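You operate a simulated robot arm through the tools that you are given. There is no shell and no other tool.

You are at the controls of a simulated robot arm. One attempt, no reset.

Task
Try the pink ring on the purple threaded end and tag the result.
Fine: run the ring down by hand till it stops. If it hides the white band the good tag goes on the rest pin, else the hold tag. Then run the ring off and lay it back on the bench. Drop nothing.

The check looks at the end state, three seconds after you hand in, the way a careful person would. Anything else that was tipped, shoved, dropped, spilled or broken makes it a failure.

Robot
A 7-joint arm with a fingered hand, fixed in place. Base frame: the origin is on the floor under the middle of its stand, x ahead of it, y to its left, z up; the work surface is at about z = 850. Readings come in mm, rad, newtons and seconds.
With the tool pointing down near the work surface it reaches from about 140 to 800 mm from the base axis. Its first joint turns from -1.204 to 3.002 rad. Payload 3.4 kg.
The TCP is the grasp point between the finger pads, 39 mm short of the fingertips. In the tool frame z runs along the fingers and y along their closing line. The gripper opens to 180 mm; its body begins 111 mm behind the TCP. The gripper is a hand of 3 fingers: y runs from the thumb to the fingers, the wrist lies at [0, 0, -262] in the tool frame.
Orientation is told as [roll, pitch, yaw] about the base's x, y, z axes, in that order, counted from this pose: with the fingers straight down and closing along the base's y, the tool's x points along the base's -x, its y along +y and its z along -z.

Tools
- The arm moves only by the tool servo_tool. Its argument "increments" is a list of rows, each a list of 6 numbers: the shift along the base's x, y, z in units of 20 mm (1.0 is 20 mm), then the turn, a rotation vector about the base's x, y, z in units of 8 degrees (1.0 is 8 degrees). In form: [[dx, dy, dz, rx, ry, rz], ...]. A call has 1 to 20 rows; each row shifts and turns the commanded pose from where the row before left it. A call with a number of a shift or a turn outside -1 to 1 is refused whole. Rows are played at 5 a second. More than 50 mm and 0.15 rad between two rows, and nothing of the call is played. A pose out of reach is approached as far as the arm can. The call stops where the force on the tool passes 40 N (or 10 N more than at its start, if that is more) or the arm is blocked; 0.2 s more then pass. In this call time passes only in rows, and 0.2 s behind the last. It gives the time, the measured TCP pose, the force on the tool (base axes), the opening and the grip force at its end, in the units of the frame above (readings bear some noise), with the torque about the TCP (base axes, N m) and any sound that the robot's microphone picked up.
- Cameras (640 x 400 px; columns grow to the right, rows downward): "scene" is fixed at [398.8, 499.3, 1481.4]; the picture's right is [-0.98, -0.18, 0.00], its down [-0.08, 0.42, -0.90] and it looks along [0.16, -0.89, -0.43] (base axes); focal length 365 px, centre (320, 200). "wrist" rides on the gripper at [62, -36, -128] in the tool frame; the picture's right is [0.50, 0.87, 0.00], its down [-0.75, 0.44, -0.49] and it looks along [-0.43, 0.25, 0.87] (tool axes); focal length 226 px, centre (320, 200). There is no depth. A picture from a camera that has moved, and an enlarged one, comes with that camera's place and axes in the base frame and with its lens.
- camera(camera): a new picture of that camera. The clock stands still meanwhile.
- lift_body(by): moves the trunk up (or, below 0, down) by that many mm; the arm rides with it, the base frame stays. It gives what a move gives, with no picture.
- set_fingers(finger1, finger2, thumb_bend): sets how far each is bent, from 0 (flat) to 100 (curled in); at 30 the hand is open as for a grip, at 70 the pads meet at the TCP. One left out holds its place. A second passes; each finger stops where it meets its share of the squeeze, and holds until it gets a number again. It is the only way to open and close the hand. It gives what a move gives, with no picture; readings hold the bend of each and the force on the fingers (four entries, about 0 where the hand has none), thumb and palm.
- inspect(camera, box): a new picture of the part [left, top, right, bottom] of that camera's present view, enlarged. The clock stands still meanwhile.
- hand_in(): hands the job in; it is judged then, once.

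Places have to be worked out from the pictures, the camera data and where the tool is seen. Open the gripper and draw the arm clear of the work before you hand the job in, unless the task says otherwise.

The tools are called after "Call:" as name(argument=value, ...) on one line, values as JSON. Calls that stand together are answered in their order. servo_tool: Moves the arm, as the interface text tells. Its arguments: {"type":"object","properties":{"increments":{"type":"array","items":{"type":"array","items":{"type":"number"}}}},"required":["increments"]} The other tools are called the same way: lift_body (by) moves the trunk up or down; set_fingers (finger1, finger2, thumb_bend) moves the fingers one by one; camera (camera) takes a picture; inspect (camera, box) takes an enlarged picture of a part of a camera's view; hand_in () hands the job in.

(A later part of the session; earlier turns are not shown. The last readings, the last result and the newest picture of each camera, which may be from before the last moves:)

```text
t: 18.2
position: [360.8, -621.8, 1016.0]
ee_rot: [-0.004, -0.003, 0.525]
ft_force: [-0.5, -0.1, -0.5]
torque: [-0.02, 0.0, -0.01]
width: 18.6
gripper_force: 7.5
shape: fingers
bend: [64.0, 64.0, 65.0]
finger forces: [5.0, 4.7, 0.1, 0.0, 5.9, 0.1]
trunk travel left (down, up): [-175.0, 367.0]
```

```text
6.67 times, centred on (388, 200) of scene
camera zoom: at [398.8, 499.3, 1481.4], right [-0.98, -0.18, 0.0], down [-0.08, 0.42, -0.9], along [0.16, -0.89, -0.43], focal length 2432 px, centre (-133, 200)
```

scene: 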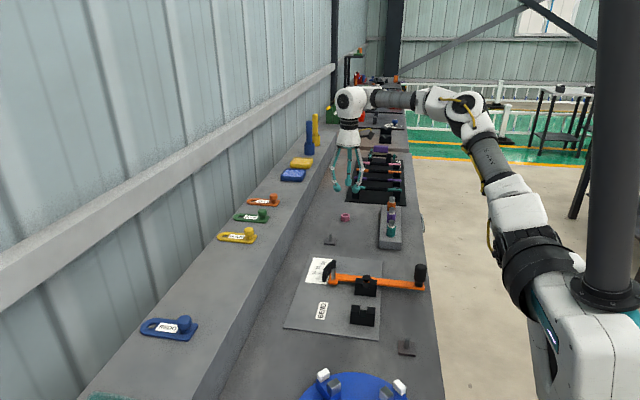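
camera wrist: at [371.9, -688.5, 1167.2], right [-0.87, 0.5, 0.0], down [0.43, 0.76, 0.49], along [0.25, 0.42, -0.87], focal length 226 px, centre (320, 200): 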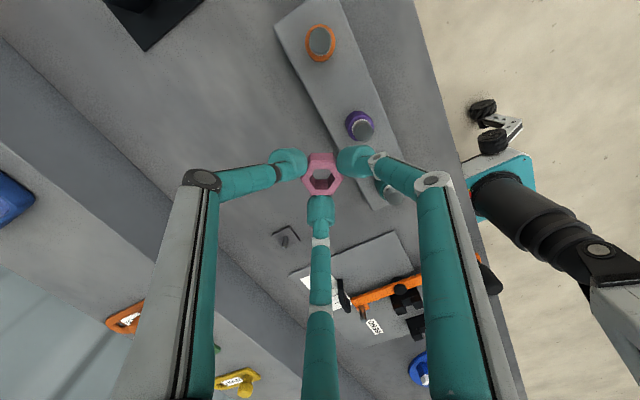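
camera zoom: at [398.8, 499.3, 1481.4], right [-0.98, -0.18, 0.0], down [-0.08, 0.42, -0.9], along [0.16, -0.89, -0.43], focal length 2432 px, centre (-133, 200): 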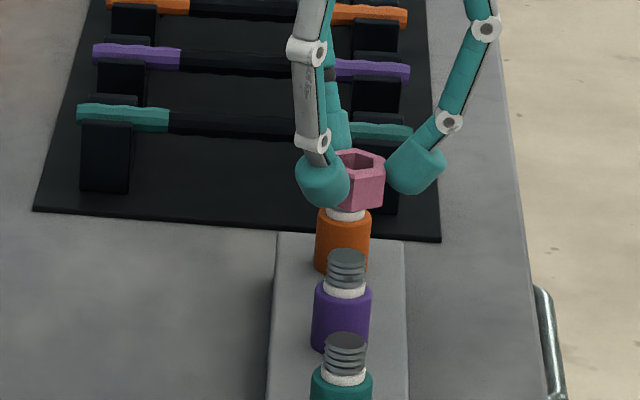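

Nut and post now agree within about 1 mm in both views. I lower another 24 mm so the nut's bottom sits just above the thread, then check again.

Call:
servo_tool(increments=[[-0.03, 0.0, -0.4, 0, 0, 0], [0, 0, -0.4, 0, 0, 0], [0, 0, -0.4, 0, 0, 0], [0, 0, 0, 0, 0, 0]])

Call:
inspect(camera="wrist", box=[272, 140, 368, 200])

Call:
inspect(camera="scene", box=[372, 180, 412, 220])

```text
t: 19.2
position: [362.3, -620.5, 992.1]
ee_rot: [-0.003, 0.0, 0.523]
ft_force: [-0.4, -0.9, -0.3]
torque: [0.0, -0.02, 0.01]
width: 18.6
gripper_force: 8.2
shape: fingers
bend: [64.0, 64.0, 65.0]
finger forces: [5.0, 4.6, 0.1, 0.0, 5.9, 0.1]
trunk travel left (down, up): [-175.0, 367.0]
```

```text
6.67 times, centred on (320, 170) of wrist
camera zoom: at [325.1, -682.8, 1119.2], right [-0.87, 0.5, 0.0], down [0.43, 0.76, 0.49], along [0.25, 0.42, -0.87], focal length 1507 px, centre (320, 400)
```

zoom: 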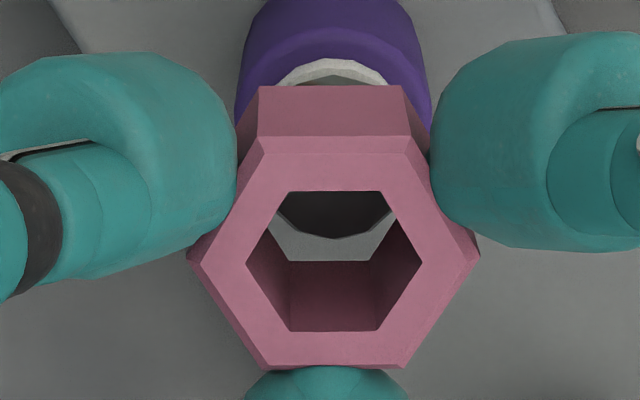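

```text
10.00 times, centred on (392, 200) of scene
camera zoom: at [398.8, 499.3, 1481.4], right [-0.98, -0.18, 0.0], down [-0.08, 0.42, -0.9], along [0.16, -0.89, -0.43], focal length 3647 px, centre (-400, 200)
```

zoom: 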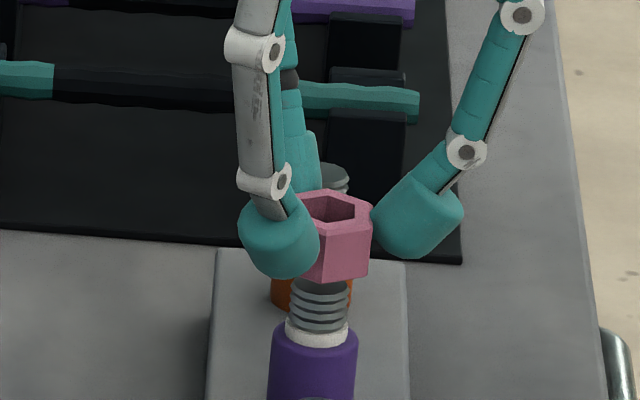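

Both views agree: the nut's bottom is about 10 mm above the thread and centred within ~1 mm. Before engaging, I wind the wrist the other way (+120°) in free air to gain clockwise travel and see the joint range.

Call:
servo_tool(increments=[[0, 0, 0, 0, 0, 1], [0, 0, 0, 0, 0, 1], [0, 0, 0, 0, 0, 1], [0, 0, 0, 0, 0, 1], [0, 0, 0, 0, 0, 1], [0, 0, 0, 0, 0, 1], [0, 0, 0, 0, 0, 1], [0, 0, 0, 0, 0, 1], [0, 0, 0, 0, 0, 1], [0, 0, 0, 0, 0, 1], [0, 0, 0, 0, 0, 1], [0, 0, 0, 0, 0, 1], [0, 0, 0, 0, 0, 1], [0, 0, 0, 0, 0, 1], [0, 0, 0, 0, 0, 1], [0, 0, 0, 0, 0, 0]])

Call:
inspect(camera="wrist", box=[272, 140, 368, 200])

Call:
inspect(camera="scene", box=[372, 180, 412, 220])

Call:
camera(camera="scene")

```text
t: 22.6
position: [361.2, -621.8, 991.9]
ee_rot: [-0.006, -0.003, 2.619]
ft_force: [0.2, 0.2, -0.5]
torque: [0.0, -0.03, 0.04]
width: 18.3
gripper_force: 8.2
shape: fingers
bend: [64.0, 64.0, 65.0]
finger forces: [5.0, 4.9, 0.0, 0.0, 5.9, 0.1]
trunk travel left (down, up): [-175.0, 367.0]
```

```text
6.67 times, centred on (320, 170) of wrist
camera zoom: at [433.5, -621.5, 1119.8], right [0.0, -1.0, -0.01], down [-0.87, 0.0, 0.49], along [-0.49, 0.0, -0.87], focal length 1507 px, centre (320, 400)
```

zoom: 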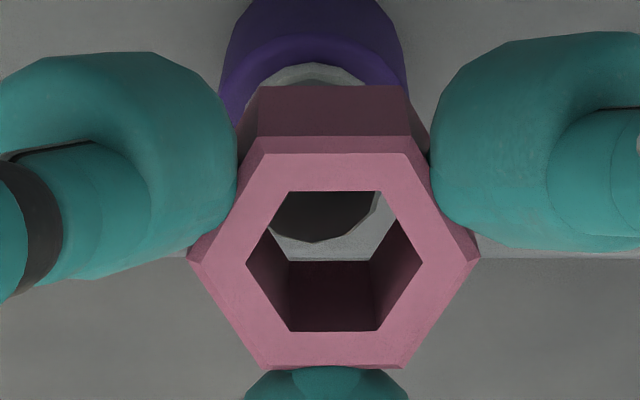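

```text
10.00 times, centred on (392, 200) of scene
camera zoom: at [398.8, 499.3, 1481.4], right [-0.98, -0.18, 0.0], down [-0.08, 0.42, -0.9], along [0.16, -0.89, -0.43], focal length 3647 px, centre (-400, 200)
```

zoom: 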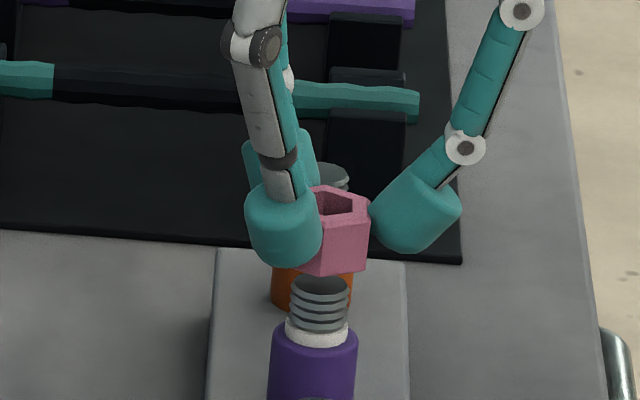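

```text
taken
```

scene: 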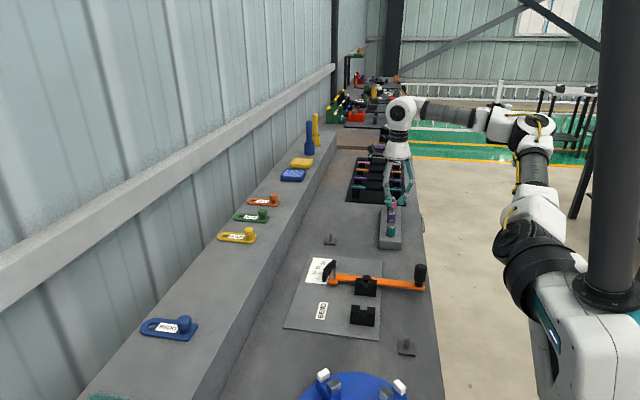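

Yaw 150° is reachable; the view shows the thread now about 2.3 mm in +y from the nut because the nut sits slightly off the tool axis. I correct that and lower 8 mm.

Call:
servo_tool(increments=[[-0.018, 0.115, 0, 0, 0, 0], [0, 0, -0.2, 0, 0, 0], [0, 0, -0.2, 0, 0, 0], [0, 0, 0, 0, 0, 0]])

Call:
inspect(camera="wrist", box=[272, 140, 368, 200])

Call:
inspect(camera="scene", box=[376, 190, 408, 220])

```text
t: 23.6
position: [361.0, -618.6, 983.2]
ee_rot: [-0.005, -0.004, 2.618]
ft_force: [-0.1, 0.4, -0.5]
torque: [0.01, 0.0, 0.02]
width: 18.4
gripper_force: 7.9
shape: fingers
bend: [64.0, 64.0, 65.0]
finger forces: [5.0, 4.9, 0.1, 0.1, 5.9, 0.0]
trunk travel left (down, up): [-175.0, 367.0]
```

```text
6.67 times, centred on (320, 170) of wrist
camera zoom: at [433.5, -619.1, 1111.8], right [0.0, -1.0, -0.01], down [-0.87, 0.0, 0.49], along [-0.49, 0.0, -0.87], focal length 1507 px, centre (320, 400)
```

zoom: 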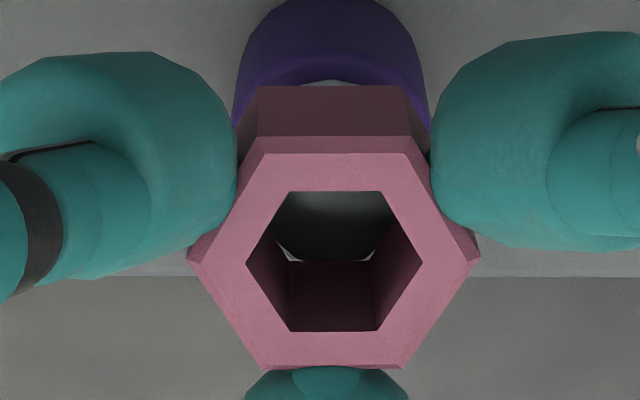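

```text
13.33 times, centred on (392, 205) of scene
camera zoom: at [398.8, 499.3, 1481.4], right [-0.98, -0.18, 0.0], down [-0.08, 0.42, -0.9], along [0.16, -0.89, -0.43], focal length 4863 px, centre (-640, 133)
```

zoom: 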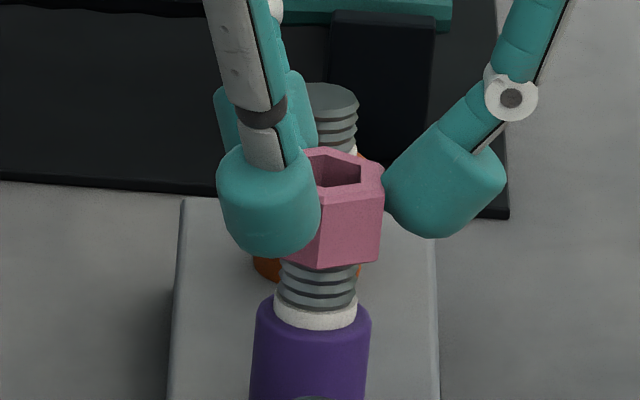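

Well aligned, with the nut's bottom about 2 mm above the thread. I creep down in 0.6 mm rows while watching the force.

Call:
servo_tool(increments=[[-0.01, 0, -0.03, 0, 0, 0], [0, 0, -0.03, 0, 0, 0], [0, 0, -0.03, 0, 0, 0], [0, 0, 0, 0, 0, 0]])

Call:
inspect(camera="scene", box=[376, 190, 408, 220])

```text
t: 24.6
position: [360.5, -618.3, 982.1]
ee_rot: [-0.005, -0.004, 2.618]
ft_force: [0.2, -1.5, -0.1]
torque: [0.01, -0.01, 0.02]
width: 18.2
gripper_force: 7.7
shape: fingers
bend: [64.0, 64.0, 65.0]
finger forces: [5.0, 4.8, 0.1, 0.1, 5.8, 0.0]
trunk travel left (down, up): [-175.0, 367.0]
```

```text
13.33 times, centred on (392, 205) of scene
camera zoom: at [398.8, 499.3, 1481.4], right [-0.98, -0.18, 0.0], down [-0.08, 0.42, -0.9], along [0.16, -0.89, -0.43], focal length 4863 px, centre (-640, 133)
```

zoom: 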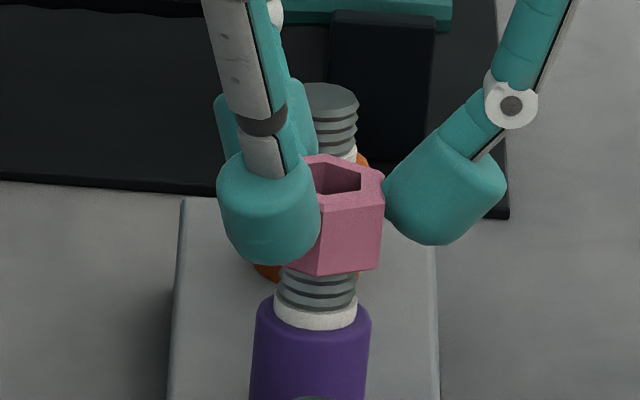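

Still no contact force and the nut's bottom is about 1 mm above the thread end. I creep down further.

Call:
servo_tool(increments=[[0, 0, -0.03, 0, 0, 0], [0, 0, -0.03, 0, 0, 0], [0, 0, 0, 0, 0, 0]])

Call:
inspect(camera="scene", box=[376, 190, 408, 220])

Call:
inspect(camera="wrist", box=[272, 140, 368, 200])

```text
t: 25.4
position: [360.6, -617.4, 980.4]
ee_rot: [-0.007, -0.003, 2.619]
ft_force: [0.1, 0.3, -0.4]
torque: [0.0, 0.02, -0.01]
width: 18.3
gripper_force: 8.4
shape: fingers
bend: [64.0, 64.0, 65.0]
finger forces: [4.9, 4.8, 0.1, 0.0, 5.9, 0.0]
trunk travel left (down, up): [-175.0, 367.0]
```

```text
13.33 times, centred on (392, 205) of scene
camera zoom: at [398.8, 499.3, 1481.4], right [-0.98, -0.18, 0.0], down [-0.08, 0.42, -0.9], along [0.16, -0.89, -0.43], focal length 4863 px, centre (-640, 133)
```

zoom: 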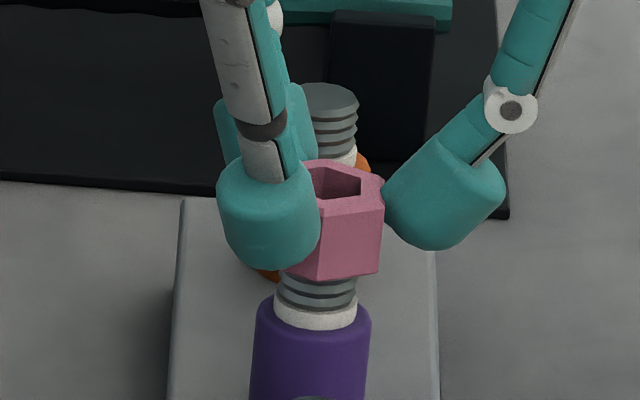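

```text
6.67 times, centred on (320, 170) of wrist
camera zoom: at [433.2, -618.9, 1108.5], right [0.0, -1.0, -0.01], down [-0.87, 0.0, 0.49], along [-0.49, 0.0, -0.87], focal length 1507 px, centre (320, 400)
```

zoom: 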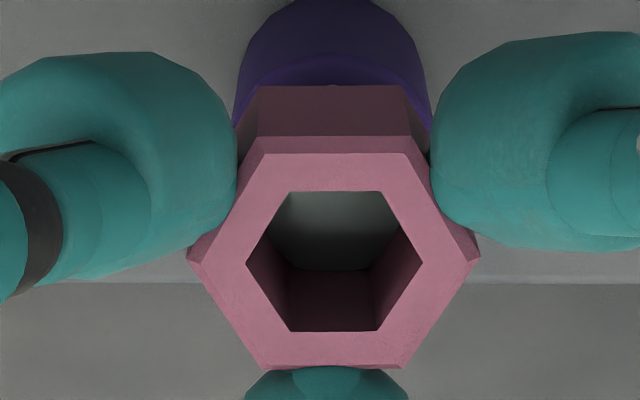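

Still no resistance and the thread end is about level with the nut's underside. I continue in small steps, looking for first contact.

Call:
servo_tool(increments=[[0, 0, -0.03, 0, 0, 0], [0, 0, -0.03, 0, 0, 0], [0, 0, 0, 0, 0, 0]])

Call:
inspect(camera="scene", box=[376, 190, 408, 220])

Call:
inspect(camera="wrist", box=[272, 140, 368, 200])

```text
t: 26.2
position: [360.8, -619.0, 979.1]
ee_rot: [-0.004, -0.004, 2.617]
ft_force: [0.2, 0.0, -0.2]
torque: [-0.03, 0.01, -0.04]
width: 18.4
gripper_force: 8.0
shape: fingers
bend: [64.0, 64.0, 65.0]
finger forces: [5.0, 4.8, 0.1, 0.0, 5.9, 0.1]
trunk travel left (down, up): [-175.0, 367.0]
```

```text
13.33 times, centred on (392, 205) of scene
camera zoom: at [398.8, 499.3, 1481.4], right [-0.98, -0.18, 0.0], down [-0.08, 0.42, -0.9], along [0.16, -0.89, -0.43], focal length 4863 px, centre (-640, 133)
```

zoom: 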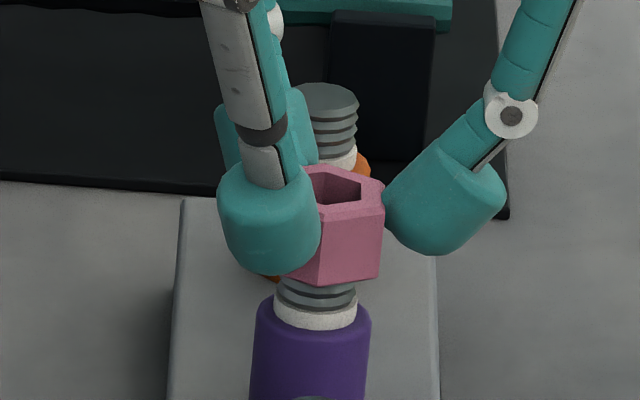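

```text
6.67 times, centred on (320, 170) of wrist
camera zoom: at [433.0, -618.9, 1107.1], right [0.0, -1.0, -0.01], down [-0.87, 0.0, 0.49], along [-0.49, 0.0, -0.87], focal length 1507 px, centre (320, 400)
```

zoom: 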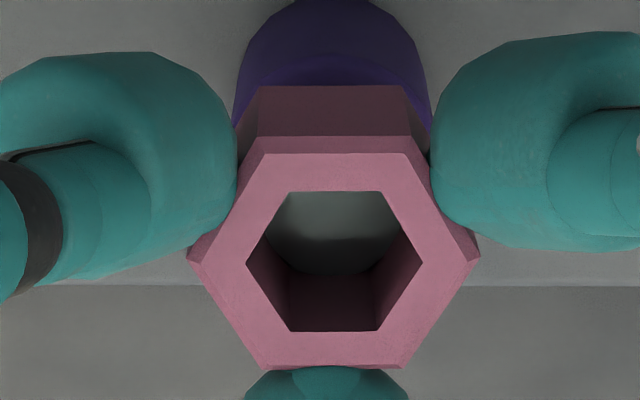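

Nothing felt yet; the disc edge now lies within the nut's bore. I keep going down in small steps.

Call:
servo_tool(increments=[[0, 0, -0.03, 0, 0, 0], [0, 0, -0.03, 0, 0, 0], [0, 0, -0.03, 0, 0, 0], [0, 0, 0, 0, 0, 0]])

Call:
inspect(camera="scene", box=[376, 190, 408, 220])

Call:
inspect(camera="wrist", box=[272, 140, 368, 200])

```text
t: 27.2
position: [360.7, -618.9, 976.7]
ee_rot: [-0.004, -0.004, 2.618]
ft_force: [-0.5, 0.0, -0.9]
torque: [0.04, -0.05, 0.02]
width: 18.5
gripper_force: 7.4
shape: fingers
bend: [64.0, 64.0, 65.0]
finger forces: [5.0, 4.8, 0.0, 0.0, 5.9, 0.0]
trunk travel left (down, up): [-175.0, 367.0]
```

```text
13.33 times, centred on (392, 205) of scene
camera zoom: at [398.8, 499.3, 1481.4], right [-0.98, -0.18, 0.0], down [-0.08, 0.42, -0.9], along [0.16, -0.89, -0.43], focal length 4863 px, centre (-640, 133)
```

zoom: 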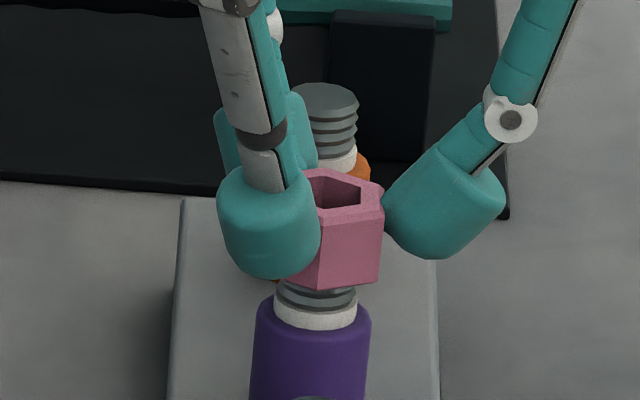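

```text
6.67 times, centred on (320, 170) of wrist
camera zoom: at [433.0, -619.3, 1105.8], right [0.0, -1.0, -0.01], down [-0.87, 0.0, 0.49], along [-0.49, 0.0, -0.87], focal length 1507 px, centre (320, 400)
```

zoom: 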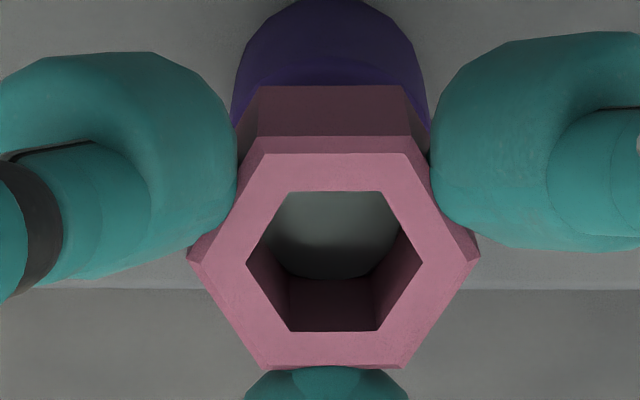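

Scene and wrist show the nut slightly over the thread end with no load. I press another 1.2 mm to feel for contact.

Call:
servo_tool(increments=[[0, 0, -0.03, 0, 0, 0], [0, 0, -0.03, 0, 0, 0], [0, 0, 0, 0, 0, 0]])

Call:
inspect(camera="scene", box=[376, 190, 408, 220])

Call:
inspect(camera="wrist", box=[272, 140, 368, 200])

```text
t: 28.0
position: [360.5, -618.1, 978.2]
ee_rot: [-0.005, -0.004, 2.618]
ft_force: [-0.1, -0.3, -0.7]
torque: [-0.01, 0.0, -0.02]
width: 18.2
gripper_force: 8.0
shape: fingers
bend: [64.0, 64.0, 65.0]
finger forces: [5.0, 4.8, 0.1, 0.0, 5.9, 0.0]
trunk travel left (down, up): [-175.0, 367.0]
```

```text
13.33 times, centred on (392, 205) of scene
camera zoom: at [398.8, 499.3, 1481.4], right [-0.98, -0.18, 0.0], down [-0.08, 0.42, -0.9], along [0.16, -0.89, -0.43], focal length 4863 px, centre (-640, 133)
```

zoom: 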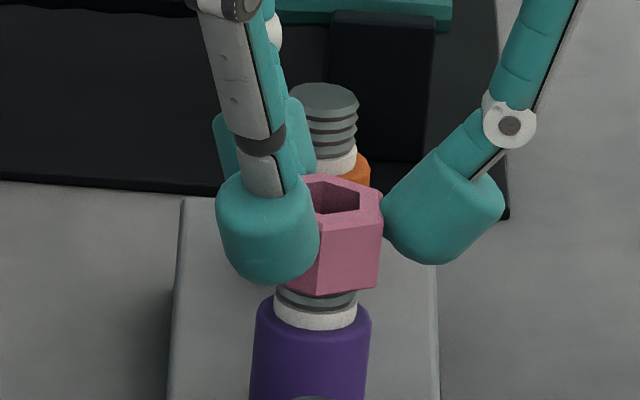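

```text
6.67 times, centred on (320, 170) of wrist
camera zoom: at [433.2, -619.1, 1104.3], right [0.0, -1.0, -0.01], down [-0.87, 0.0, 0.49], along [-0.49, 0.0, -0.87], focal length 1507 px, centre (320, 400)
```

zoom: 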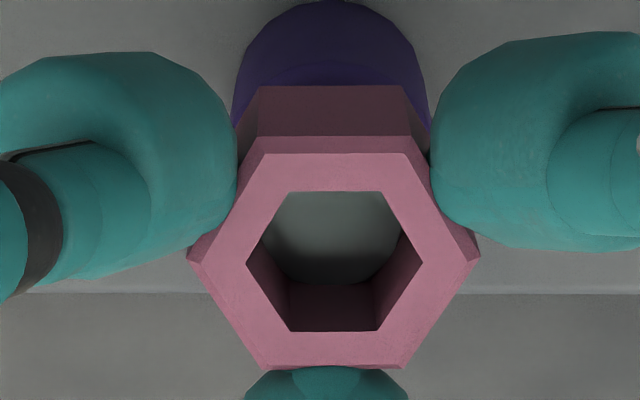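

The nut has slid about 4 mm over the thread with no load, so there is a lead-in. I continue until the thread stops it.

Call:
servo_tool(increments=[[0, 0, -0.03, 0, 0, 0], [0, 0, -0.03, 0, 0, 0], [0, 0, 0, 0, 0, 0]])

Call:
inspect(camera="scene", box=[376, 190, 408, 220])

Call:
inspect(camera="wrist", box=[272, 140, 368, 200])

```text
t: 28.8
position: [360.8, -618.8, 975.1]
ee_rot: [-0.005, -0.004, 2.618]
ft_force: [0.3, 0.0, 0.4]
torque: [0.03, -0.01, 0.01]
width: 18.5
gripper_force: 7.8
shape: fingers
bend: [64.0, 64.0, 65.0]
finger forces: [5.0, 4.8, 0.0, 0.0, 5.9, 0.1]
trunk travel left (down, up): [-175.0, 367.0]
```

```text
13.33 times, centred on (392, 205) of scene
camera zoom: at [398.8, 499.3, 1481.4], right [-0.98, -0.18, 0.0], down [-0.08, 0.42, -0.9], along [0.16, -0.89, -0.43], focal length 4863 px, centre (-640, 133)
```

zoom: 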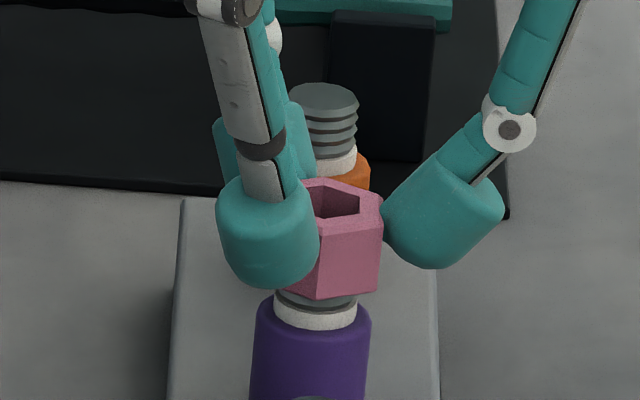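

```text
6.67 times, centred on (320, 170) of wrist
camera zoom: at [433.1, -619.1, 1103.2], right [0.0, -1.0, -0.01], down [-0.87, 0.0, 0.49], along [-0.49, 0.0, -0.87], focal length 1507 px, centre (320, 400)
```

zoom: 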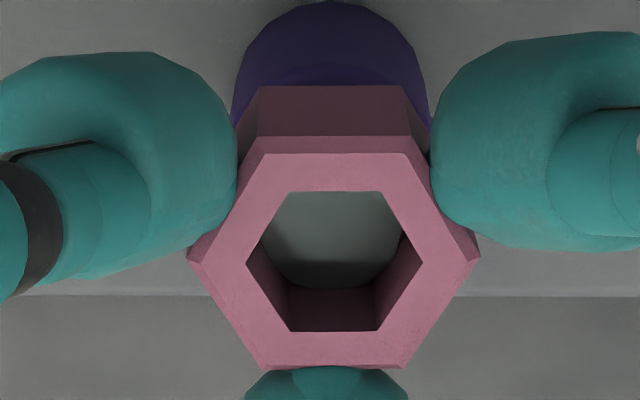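

No load yet. I now turn clockwise 80° with a slight downward feed (following the nut's small offset from the tool axis) and watch force and torque for thread engagement.

Call:
servo_tool(increments=[[0.0053, -0.0087, -0.005, 0, 0, -1], [0.0053, -0.0087, -0.005, 0, 0, -1], [0.0053, -0.0087, -0.005, 0, 0, -1], [0.0053, -0.0087, -0.005, 0, 0, -1], [0.0053, -0.0087, -0.005, 0, 0, -1], [0.0053, -0.0087, -0.005, 0, 0, -1], [0.0053, -0.0087, -0.005, 0, 0, -1], [0.0053, -0.0087, -0.005, 0, 0, -1], [0.0053, -0.0087, -0.005, 0, 0, -1], [0.0053, -0.0087, -0.005, 0, 0, -1], [0, 0, 0, 0, 0, 0]])

Call:
inspect(camera="scene", box=[376, 190, 408, 220])

Call:
inspect(camera="wrist", box=[272, 140, 368, 200])

```text
t: 31.2
position: [361.8, -620.4, 975.0]
ee_rot: [-0.004, -0.003, 1.22]
ft_force: [0.2, -0.8, 0.7]
torque: [-0.02, 0.01, 0.02]
width: 18.6
gripper_force: 7.9
shape: fingers
bend: [64.0, 64.0, 65.0]
finger forces: [5.0, 4.8, 0.0, 0.0, 5.8, 0.0]
trunk travel left (down, up): [-175.0, 367.0]
```

```text
13.33 times, centred on (392, 205) of scene
camera zoom: at [398.8, 499.3, 1481.4], right [-0.98, -0.18, 0.0], down [-0.08, 0.42, -0.9], along [0.16, -0.89, -0.43], focal length 4863 px, centre (-640, 133)
```

zoom: 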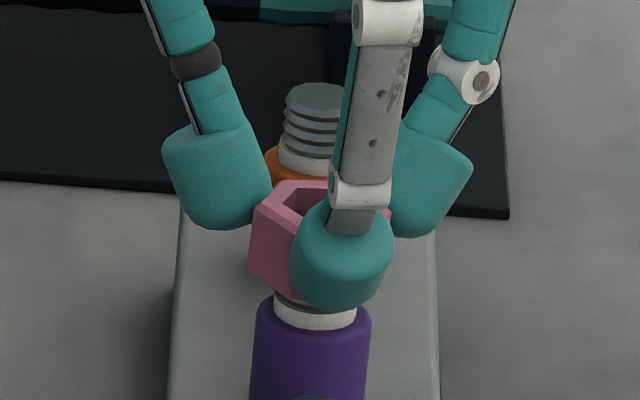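

```text
6.67 times, centred on (320, 170) of wrist
camera zoom: at [374.0, -691.6, 1102.2], right [-0.98, -0.17, 0.0], down [-0.15, 0.86, 0.49], along [-0.08, 0.49, -0.87], focal length 1507 px, centre (320, 400)
```

zoom: 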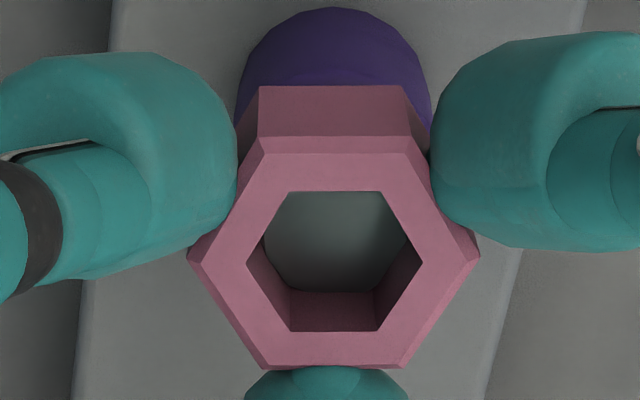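

No load even while turning, and the nut is now most of the way down the visible thread. I keep turning clockwise with a 0.3 mm feed per row to find the stop.

Call:
servo_tool(increments=[[-0.0076, -0.0068, -0.015, 0, 0, -1], [-0.0076, -0.0068, -0.015, 0, 0, -1], [-0.0076, -0.0068, -0.015, 0, 0, -1], [-0.0076, -0.0068, -0.015, 0, 0, -1], [-0.0076, -0.0068, -0.015, 0, 0, -1], [0, 0, 0, 0, 0, 0]])

Call:
inspect(camera="scene", box=[376, 190, 408, 220])

Call:
inspect(camera="wrist", box=[272, 140, 368, 200])

```text
t: 32.6
position: [361.3, -620.9, 973.9]
ee_rot: [-0.002, -0.002, 0.521]
ft_force: [0.9, 0.4, -0.4]
torque: [0.0, -0.01, 0.03]
width: 18.6
gripper_force: 8.1
shape: fingers
bend: [64.0, 64.0, 65.0]
finger forces: [5.0, 4.8, 0.0, 0.0, 5.8, 0.0]
trunk travel left (down, up): [-175.0, 367.0]
```

```text
13.33 times, centred on (392, 205) of scene
camera zoom: at [398.8, 499.3, 1481.4], right [-0.98, -0.18, 0.0], down [-0.08, 0.42, -0.9], along [0.16, -0.89, -0.43], focal length 4863 px, centre (-640, 133)
```

zoom: 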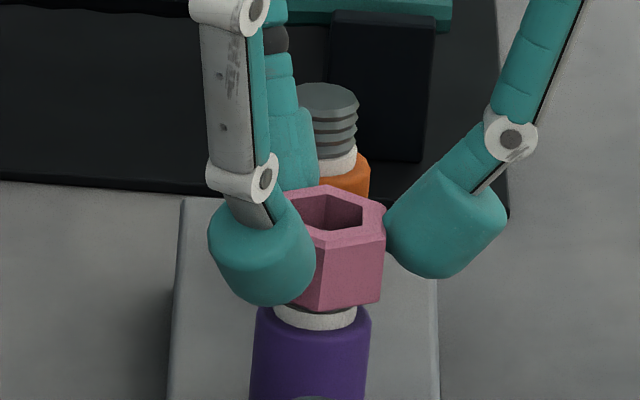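

```text
6.67 times, centred on (320, 170) of wrist
camera zoom: at [324.2, -683.3, 1100.3], right [-0.87, 0.5, 0.0], down [0.44, 0.75, 0.49], along [0.25, 0.42, -0.87], focal length 1507 px, centre (320, 400)
```

zoom: 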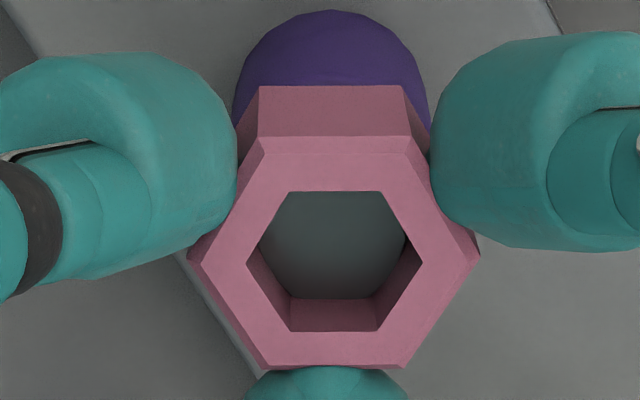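

The nut is now at the top of the white band, still moving freely. I keep turning clockwise with small feed, looking for the stop.

Call:
servo_tool(increments=[[-0.0076, -0.0068, -0.015, 0, 0, -1], [-0.0076, -0.0068, -0.015, 0, 0, -1], [-0.0076, -0.0068, -0.015, 0, 0, -1], [-0.0076, -0.0068, -0.015, 0, 0, -1], [-0.0076, -0.0068, -0.015, 0, 0, -1], [0, 0, 0, 0, 0, 0]])

Call:
inspect(camera="scene", box=[376, 190, 408, 220])

Call:
inspect(camera="wrist", box=[272, 140, 368, 200])

```text
t: 34.0
position: [359.7, -621.7, 971.2]
ee_rot: [-0.003, 0.001, -0.176]
ft_force: [0.1, 0.0, -0.9]
torque: [-0.01, 0.0, -0.02]
width: 18.0
gripper_force: 8.1
shape: fingers
bend: [64.0, 64.0, 65.0]
finger forces: [5.0, 4.8, 0.0, 0.0, 5.8, 0.0]
trunk travel left (down, up): [-175.0, 367.0]
```

```text
13.33 times, centred on (392, 205) of scene
camera zoom: at [398.8, 499.3, 1481.4], right [-0.98, -0.18, 0.0], down [-0.08, 0.42, -0.9], along [0.16, -0.89, -0.43], focal length 4863 px, centre (-640, 133)
```

zoom: 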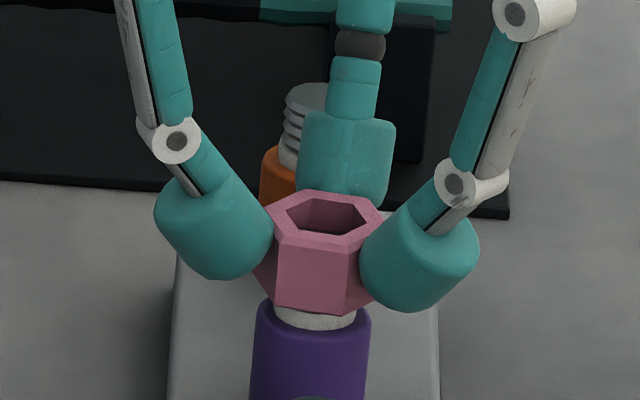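

```text
6.67 times, centred on (320, 170) of wrist
camera zoom: at [291.9, -645.8, 1099.2], right [-0.34, 0.94, 0.0], down [0.82, 0.3, 0.49], along [0.46, 0.16, -0.87], focal length 1507 px, centre (320, 400)
```

zoom: 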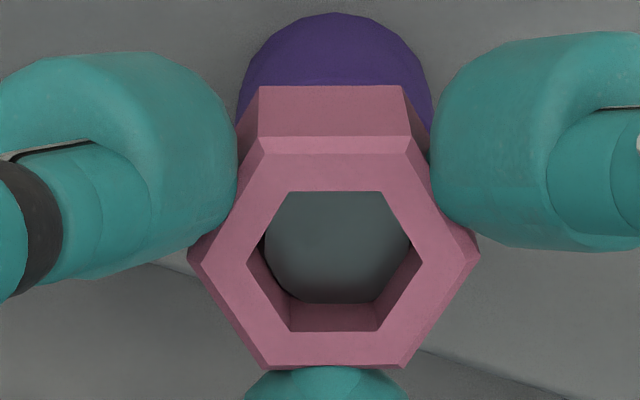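

Still free; the nut's lower edge now covers the thread and begins on the band. I continue turning clockwise with feed.

Call:
servo_tool(increments=[[-0.0102, 0.0034, -0.015, 0, 0, -1], [-0.0102, 0.0034, -0.015, 0, 0, -1], [-0.0102, 0.0034, -0.015, 0, 0, -1], [-0.0102, 0.0034, -0.015, 0, 0, -1], [-0.0102, 0.0034, -0.015, 0, 0, -1], [0, 0, 0, 0, 0, 0]])

Call:
inspect(camera="scene", box=[376, 190, 408, 220])

Call:
inspect(camera="wrist", box=[272, 140, 368, 200])

```text
t: 35.4
position: [358.5, -621.6, 970.7]
ee_rot: [-0.004, 0.0, -0.874]
ft_force: [0.6, 0.5, -3.3]
torque: [-0.01, -0.04, -0.01]
width: 18.4
gripper_force: 7.4
shape: fingers
bend: [64.0, 64.0, 65.0]
finger forces: [5.3, 5.1, 0.0, 0.0, 5.4, 0.0]
trunk travel left (down, up): [-175.0, 367.0]
```

```text
13.33 times, centred on (392, 205) of scene
camera zoom: at [398.8, 499.3, 1481.4], right [-0.98, -0.18, 0.0], down [-0.08, 0.42, -0.9], along [0.16, -0.89, -0.43], focal length 4863 px, centre (-640, 133)
```

zoom: 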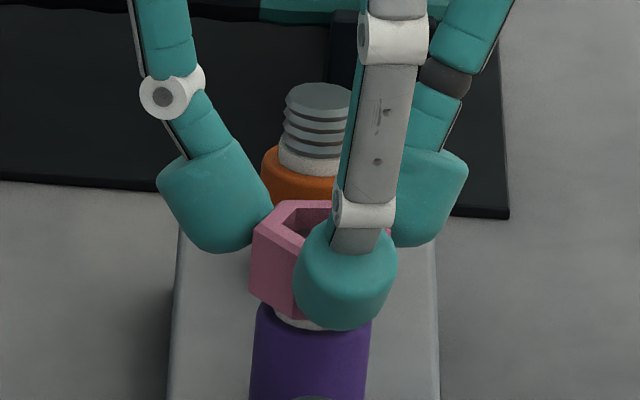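

```text
6.67 times, centred on (320, 170) of wrist
camera zoom: at [291.6, -595.8, 1097.7], right [0.34, 0.94, 0.0], down [0.82, -0.3, 0.49], along [0.46, -0.17, -0.87], focal length 1507 px, centre (320, 400)
```

zoom: 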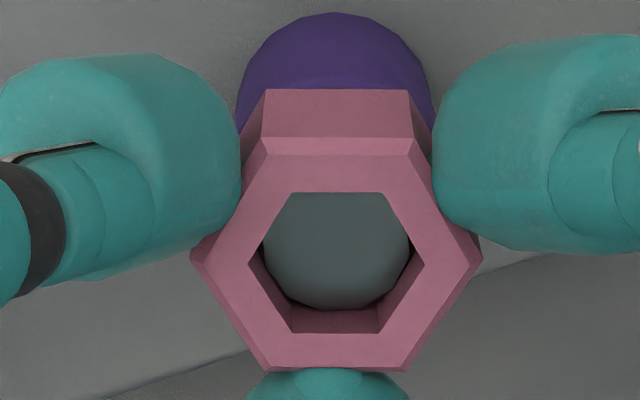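

A first load of about 3 N has appeared and the nut shifted slightly in the fingers, so something has engaged. I turn clockwise 40° more without feed to see whether the thread draws it down.

Call:
servo_tool(increments=[[-0.005, 0.013, 0, 0, 0, -1], [-0.005, 0.013, 0, 0, 0, -1], [-0.005, 0.013, 0, 0, 0, -1], [-0.003, 0.015, 0, 0, 0, -1], [-0.001, 0.015, 0, 0, 0, -1], [0, 0, 0, 0, 0, 0]])

Call:
inspect(camera="scene", box=[376, 190, 408, 220])

Call:
inspect(camera="wrist", box=[272, 140, 368, 200])

```text
t: 36.8
position: [358.8, -619.4, 968.9]
ee_rot: [-0.006, 0.0, -1.572]
ft_force: [0.0, -1.6, -2.1]
torque: [-0.07, -0.03, 0.03]
width: 18.3
gripper_force: 8.1
shape: fingers
bend: [64.0, 64.0, 65.0]
finger forces: [4.7, 5.3, 0.0, 0.0, 5.9, 0.0]
trunk travel left (down, up): [-175.0, 367.0]
```

```text
13.33 times, centred on (392, 205) of scene
camera zoom: at [398.8, 499.3, 1481.4], right [-0.98, -0.18, 0.0], down [-0.08, 0.42, -0.9], along [0.16, -0.89, -0.43], focal length 4863 px, centre (-640, 133)
```

zoom: 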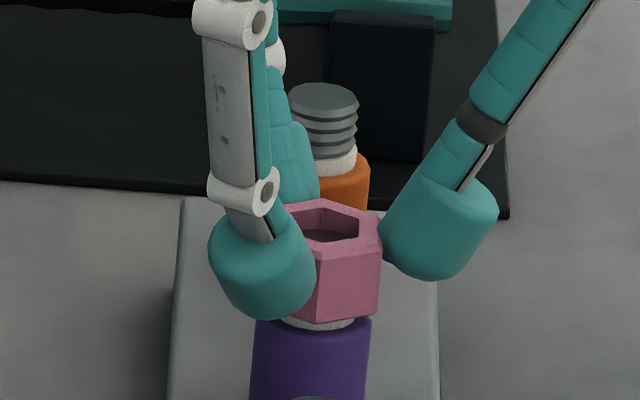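

```text
6.67 times, centred on (320, 170) of wrist
camera zoom: at [323.1, -557.1, 1097.5], right [0.87, 0.5, 0.0], down [0.44, -0.75, 0.49], along [0.24, -0.43, -0.87], focal length 1507 px, centre (320, 400)
```

zoom: 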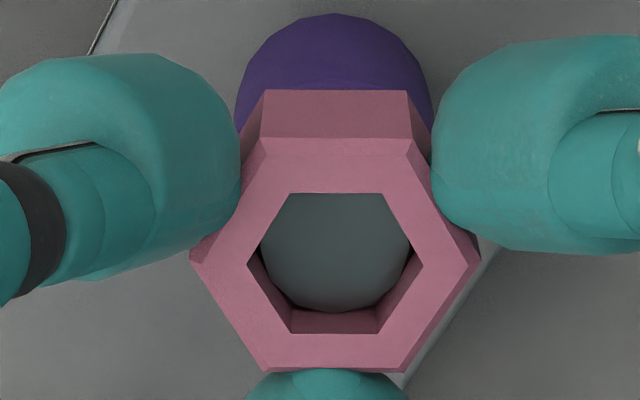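

A strip of white band is still visible below the nut and the load remains about 2–3 N. I continue clockwise with a small feed to tell drag from a true stop.

Call:
servo_tool(increments=[[0.0016, 0.0107, -0.01, 0, 0, -1], [0.0016, 0.0107, -0.01, 0, 0, -1], [0.0016, 0.0107, -0.01, 0, 0, -1], [0.0016, 0.0107, -0.01, 0, 0, -1], [0, 0, 0, 0, 0, 0]])

Call:
inspect(camera="scene", box=[376, 190, 408, 220])

Call:
inspect(camera="wrist", box=[272, 140, 368, 200])

```text
t: 38.0
position: [359.4, -618.8, 969.2]
ee_rot: [-0.005, -0.002, -2.131]
ft_force: [-0.6, -2.1, -0.9]
torque: [-0.09, 0.0, 0.0]
width: 18.2
gripper_force: 8.3
shape: fingers
bend: [64.0, 64.0, 65.0]
finger forces: [4.9, 5.5, 0.1, 0.0, 5.6, 0.0]
trunk travel left (down, up): [-175.0, 367.0]
```

```text
13.33 times, centred on (392, 205) of scene
camera zoom: at [398.8, 499.3, 1481.4], right [-0.98, -0.18, 0.0], down [-0.08, 0.42, -0.9], along [0.16, -0.89, -0.43], focal length 4863 px, centre (-640, 133)
```

zoom: 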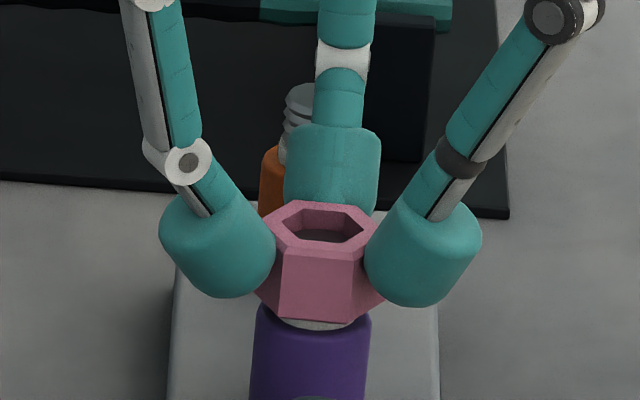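

```text
6.67 times, centred on (320, 170) of wrist
camera zoom: at [361.9, -546.6, 1097.0], right [1.0, -0.04, -0.01], down [-0.03, -0.87, 0.49], along [-0.02, -0.49, -0.87], focal length 1507 px, centre (320, 400)
```

zoom: 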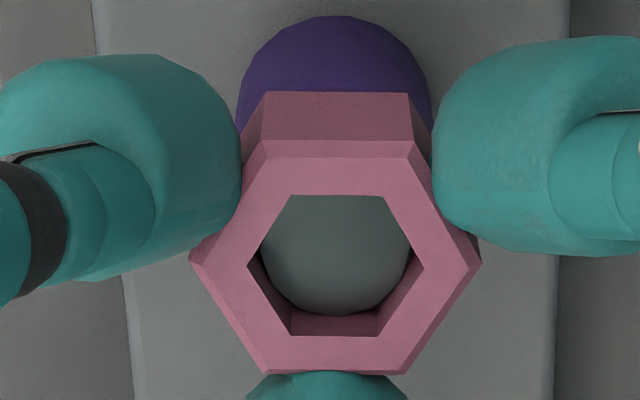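

There is now a small lateral load and the band strip is nearly covered. I zoom in hard on the nut's lower edge to measure what remains of the band.

Call:
inspect(camera="scene", box=[386, 208, 402, 218])

```text
16.00 times, centred on (394, 213) of scene
camera zoom: at [398.8, 499.3, 1481.4], right [-0.98, -0.18, 0.0], down [-0.08, 0.42, -0.9], along [0.16, -0.89, -0.43], focal length 5836 px, centre (-864, -8)
```

zoom: 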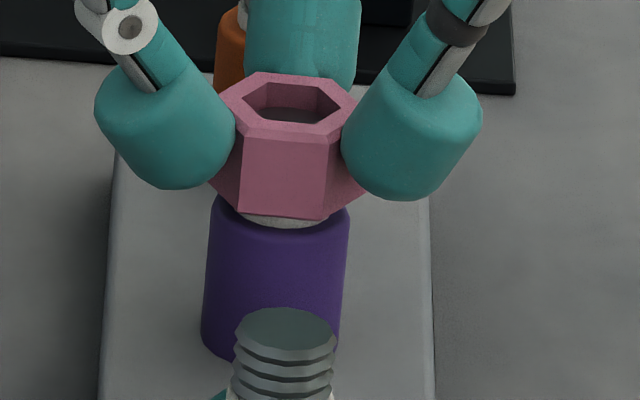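

About 2.5 mm of band is still showing. I continue clockwise with 0.25 mm feed per row and watch for the stop.

Call:
servo_tool(increments=[[0.004, 0.0105, -0.0125, 0, 0, -1], [0.004, 0.0105, -0.0125, 0, 0, -1], [0.005, 0.0095, -0.0125, 0, 0, -1], [0.006, 0.0085, -0.0125, 0, 0, -1], [0, 0, 0, 0, 0, 0]])

Call:
inspect(camera="scene", box=[378, 197, 406, 217])

Call:
inspect(camera="wrist", box=[272, 140, 368, 200])

```text
t: 39.2
position: [357.3, -708.7, 934.7]
ee_rot: [-0.005, 0.005, -2.683]
ft_force: [-0.8, 28.0, 26.5]
torque: [1.14, -0.03, 0.11]
width: 5.1
gripper_force: 21.4
shape: fingers
bend: [69.0, 75.0, 66.0]
finger forces: [10.3, 25.1, 0.0, 0.0, 6.9, 0.1]
out of reach, approached as far as the arm can: row 1, 2, 3, 4
trunk travel left (down, up): [-175.0, 367.0]
```

```text
16.00 times, centred on (392, 207) of scene
camera zoom: at [398.8, 499.3, 1481.4], right [-0.98, -0.18, 0.0], down [-0.08, 0.42, -0.9], along [0.16, -0.89, -0.43], focal length 5836 px, centre (-832, 88)
```

zoom: 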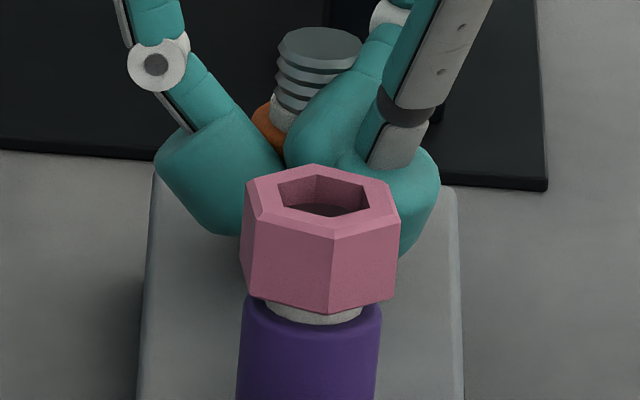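

```text
6.67 times, centred on (320, 170) of wrist
camera zoom: at [397.6, -649.2, 1062.5], right [0.83, -0.56, 0.0], down [-0.49, -0.73, 0.49], along [-0.27, -0.4, -0.87], focal length 1507 px, centre (320, 400)
```

zoom: 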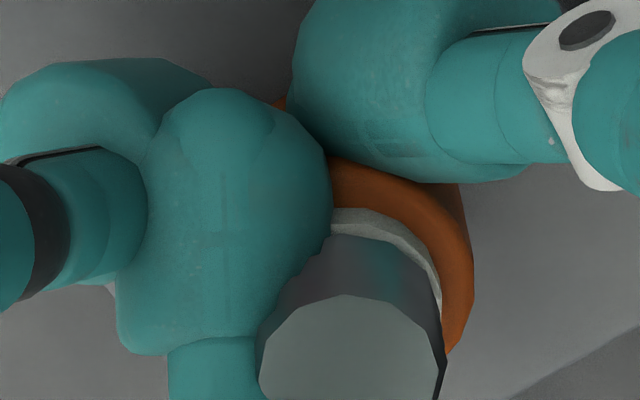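

The last turn ran out of the wrist's range and the hand lurched to about (357,-709,935), off the nut and beside the orange post. I stop and look carefully before any further motion.

Call:
camera(camera="scene")

Call:
camera(camera="wrist")

Call:
inspect(camera="scene", box=[360, 165, 424, 250])

```text
taken
```

scene: 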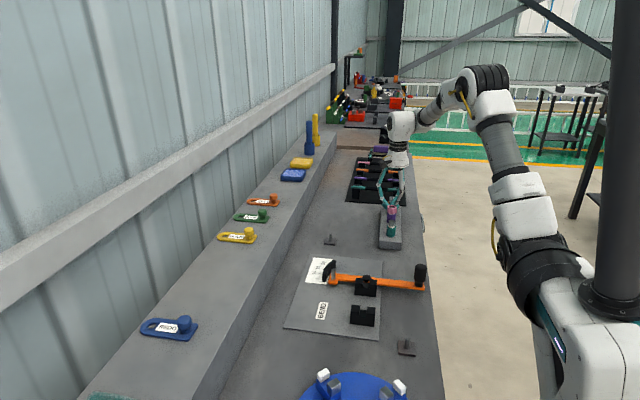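

```text
taken
camera wrist: at [397.6, -649.2, 1062.5], right [0.83, -0.56, 0.0], down [-0.49, -0.73, 0.49], along [-0.27, -0.4, -0.87], focal length 226 px, centre (320, 200)
```

wrist: 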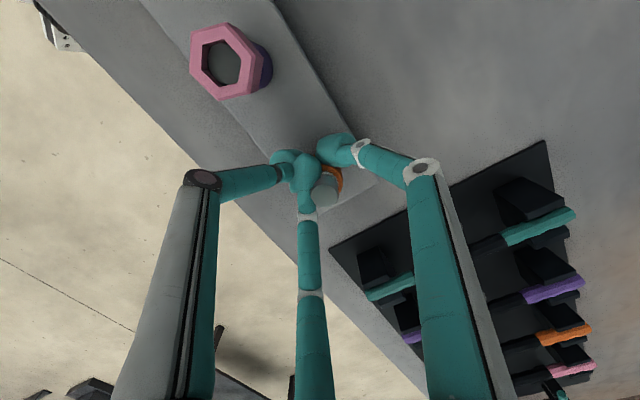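

```text
4.71 times, centred on (392, 208) of scene
camera zoom: at [398.8, 499.3, 1481.4], right [-0.98, -0.18, 0.0], down [-0.08, 0.42, -0.9], along [0.16, -0.89, -0.43], focal length 1716 px, centre (-19, 165)
```

zoom: 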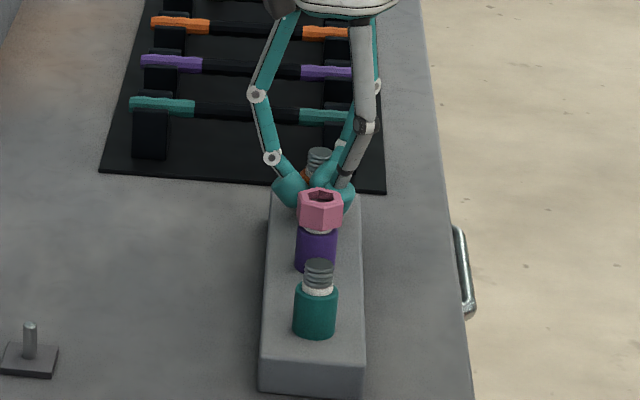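

The nut is still on the purple post; the closed fingers are wedged against the orange post (28 N in y). The safest way out is straight up with the trunk, so I lift it 100 mm with the arm riding along.

Call:
lift_body(by=100)

Call:
camera(camera="scene")

Call:
inspect(camera="scene", box=[360, 165, 424, 250])

Call:
camera(camera="wrist")

```text
t: 40.5
position: [346.0, -719.0, 1047.7]
ee_rot: [0.021, 0.065, -2.683]
ft_force: [0.7, -0.6, -0.3]
torque: [0.0, 0.0, -0.03]
width: 0.4
gripper_force: 0.0
shape: fingers
bend: [69.0, 69.0, 69.0]
finger forces: [0.0, 0.0, 0.0, 0.0, 0.0, 0.0]
trunk travel left (down, up): [-275.0, 267.0]
```

```text
taken
```

scene: 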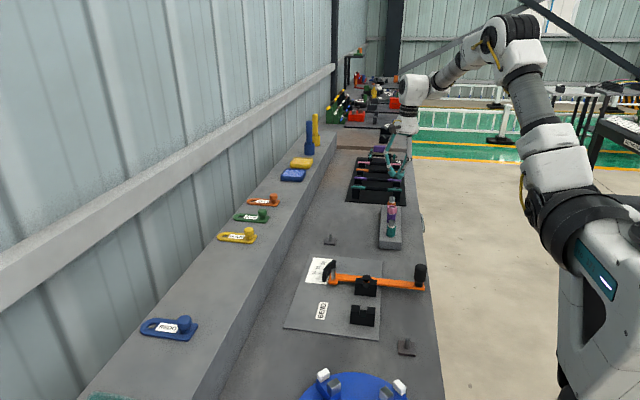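

```text
4.71 times, centred on (392, 208) of scene
camera zoom: at [398.8, 499.3, 1481.4], right [-0.98, -0.18, 0.0], down [-0.08, 0.42, -0.9], along [0.16, -0.89, -0.43], focal length 1716 px, centre (-19, 165)
```

zoom: 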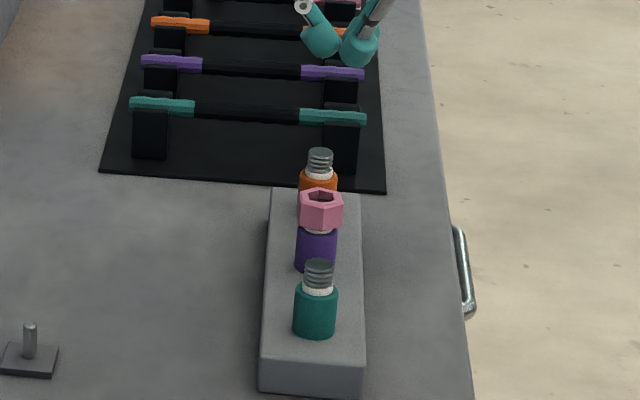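

```text
taken
camera wrist: at [378.0, -660.2, 1178.5], right [0.83, -0.56, 0.05], down [-0.52, -0.73, 0.45], along [-0.21, -0.4, -0.89], focal length 226 px, centre (320, 200)
```

wrist: 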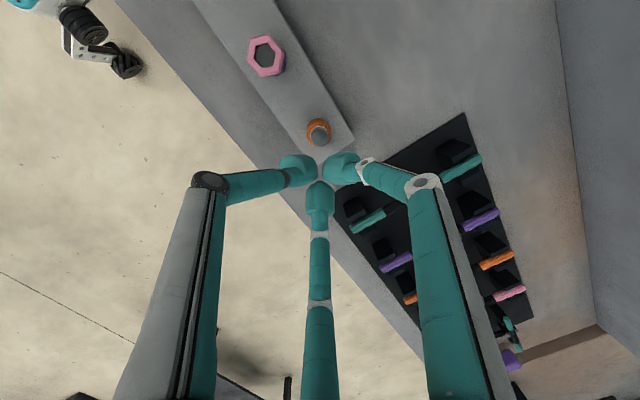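

The hand is free at z≈1048, the nut is still on the purple post and the posts look unmoved. I take one small step up with a counter-clockwise turn to verify the arm answers sanely before unwinding.

Call:
servo_tool(increments=[[0, 0, 0.5, 0, 0, 0.5]])

Call:
inspect(camera="scene", box=[376, 190, 408, 210])

```text
t: 40.9
position: [346.6, -714.7, 1060.0]
ee_rot: [0.021, 0.066, -2.614]
ft_force: [0.3, -1.1, 0.2]
torque: [0.02, 0.01, 0.0]
width: 0.5
gripper_force: 0.1
shape: fingers
bend: [69.0, 69.0, 69.0]
finger forces: [0.0, 0.0, 0.0, 0.0, 0.0, 0.0]
trunk travel left (down, up): [-275.0, 267.0]
```

```text
16.00 times, centred on (392, 200) of scene
camera zoom: at [398.8, 499.3, 1481.4], right [-0.98, -0.18, 0.0], down [-0.08, 0.42, -0.9], along [0.16, -0.89, -0.43], focal length 5836 px, centre (-832, 200)
```

zoom: 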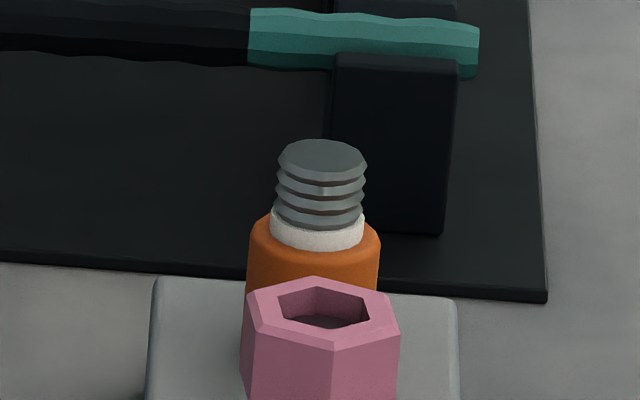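

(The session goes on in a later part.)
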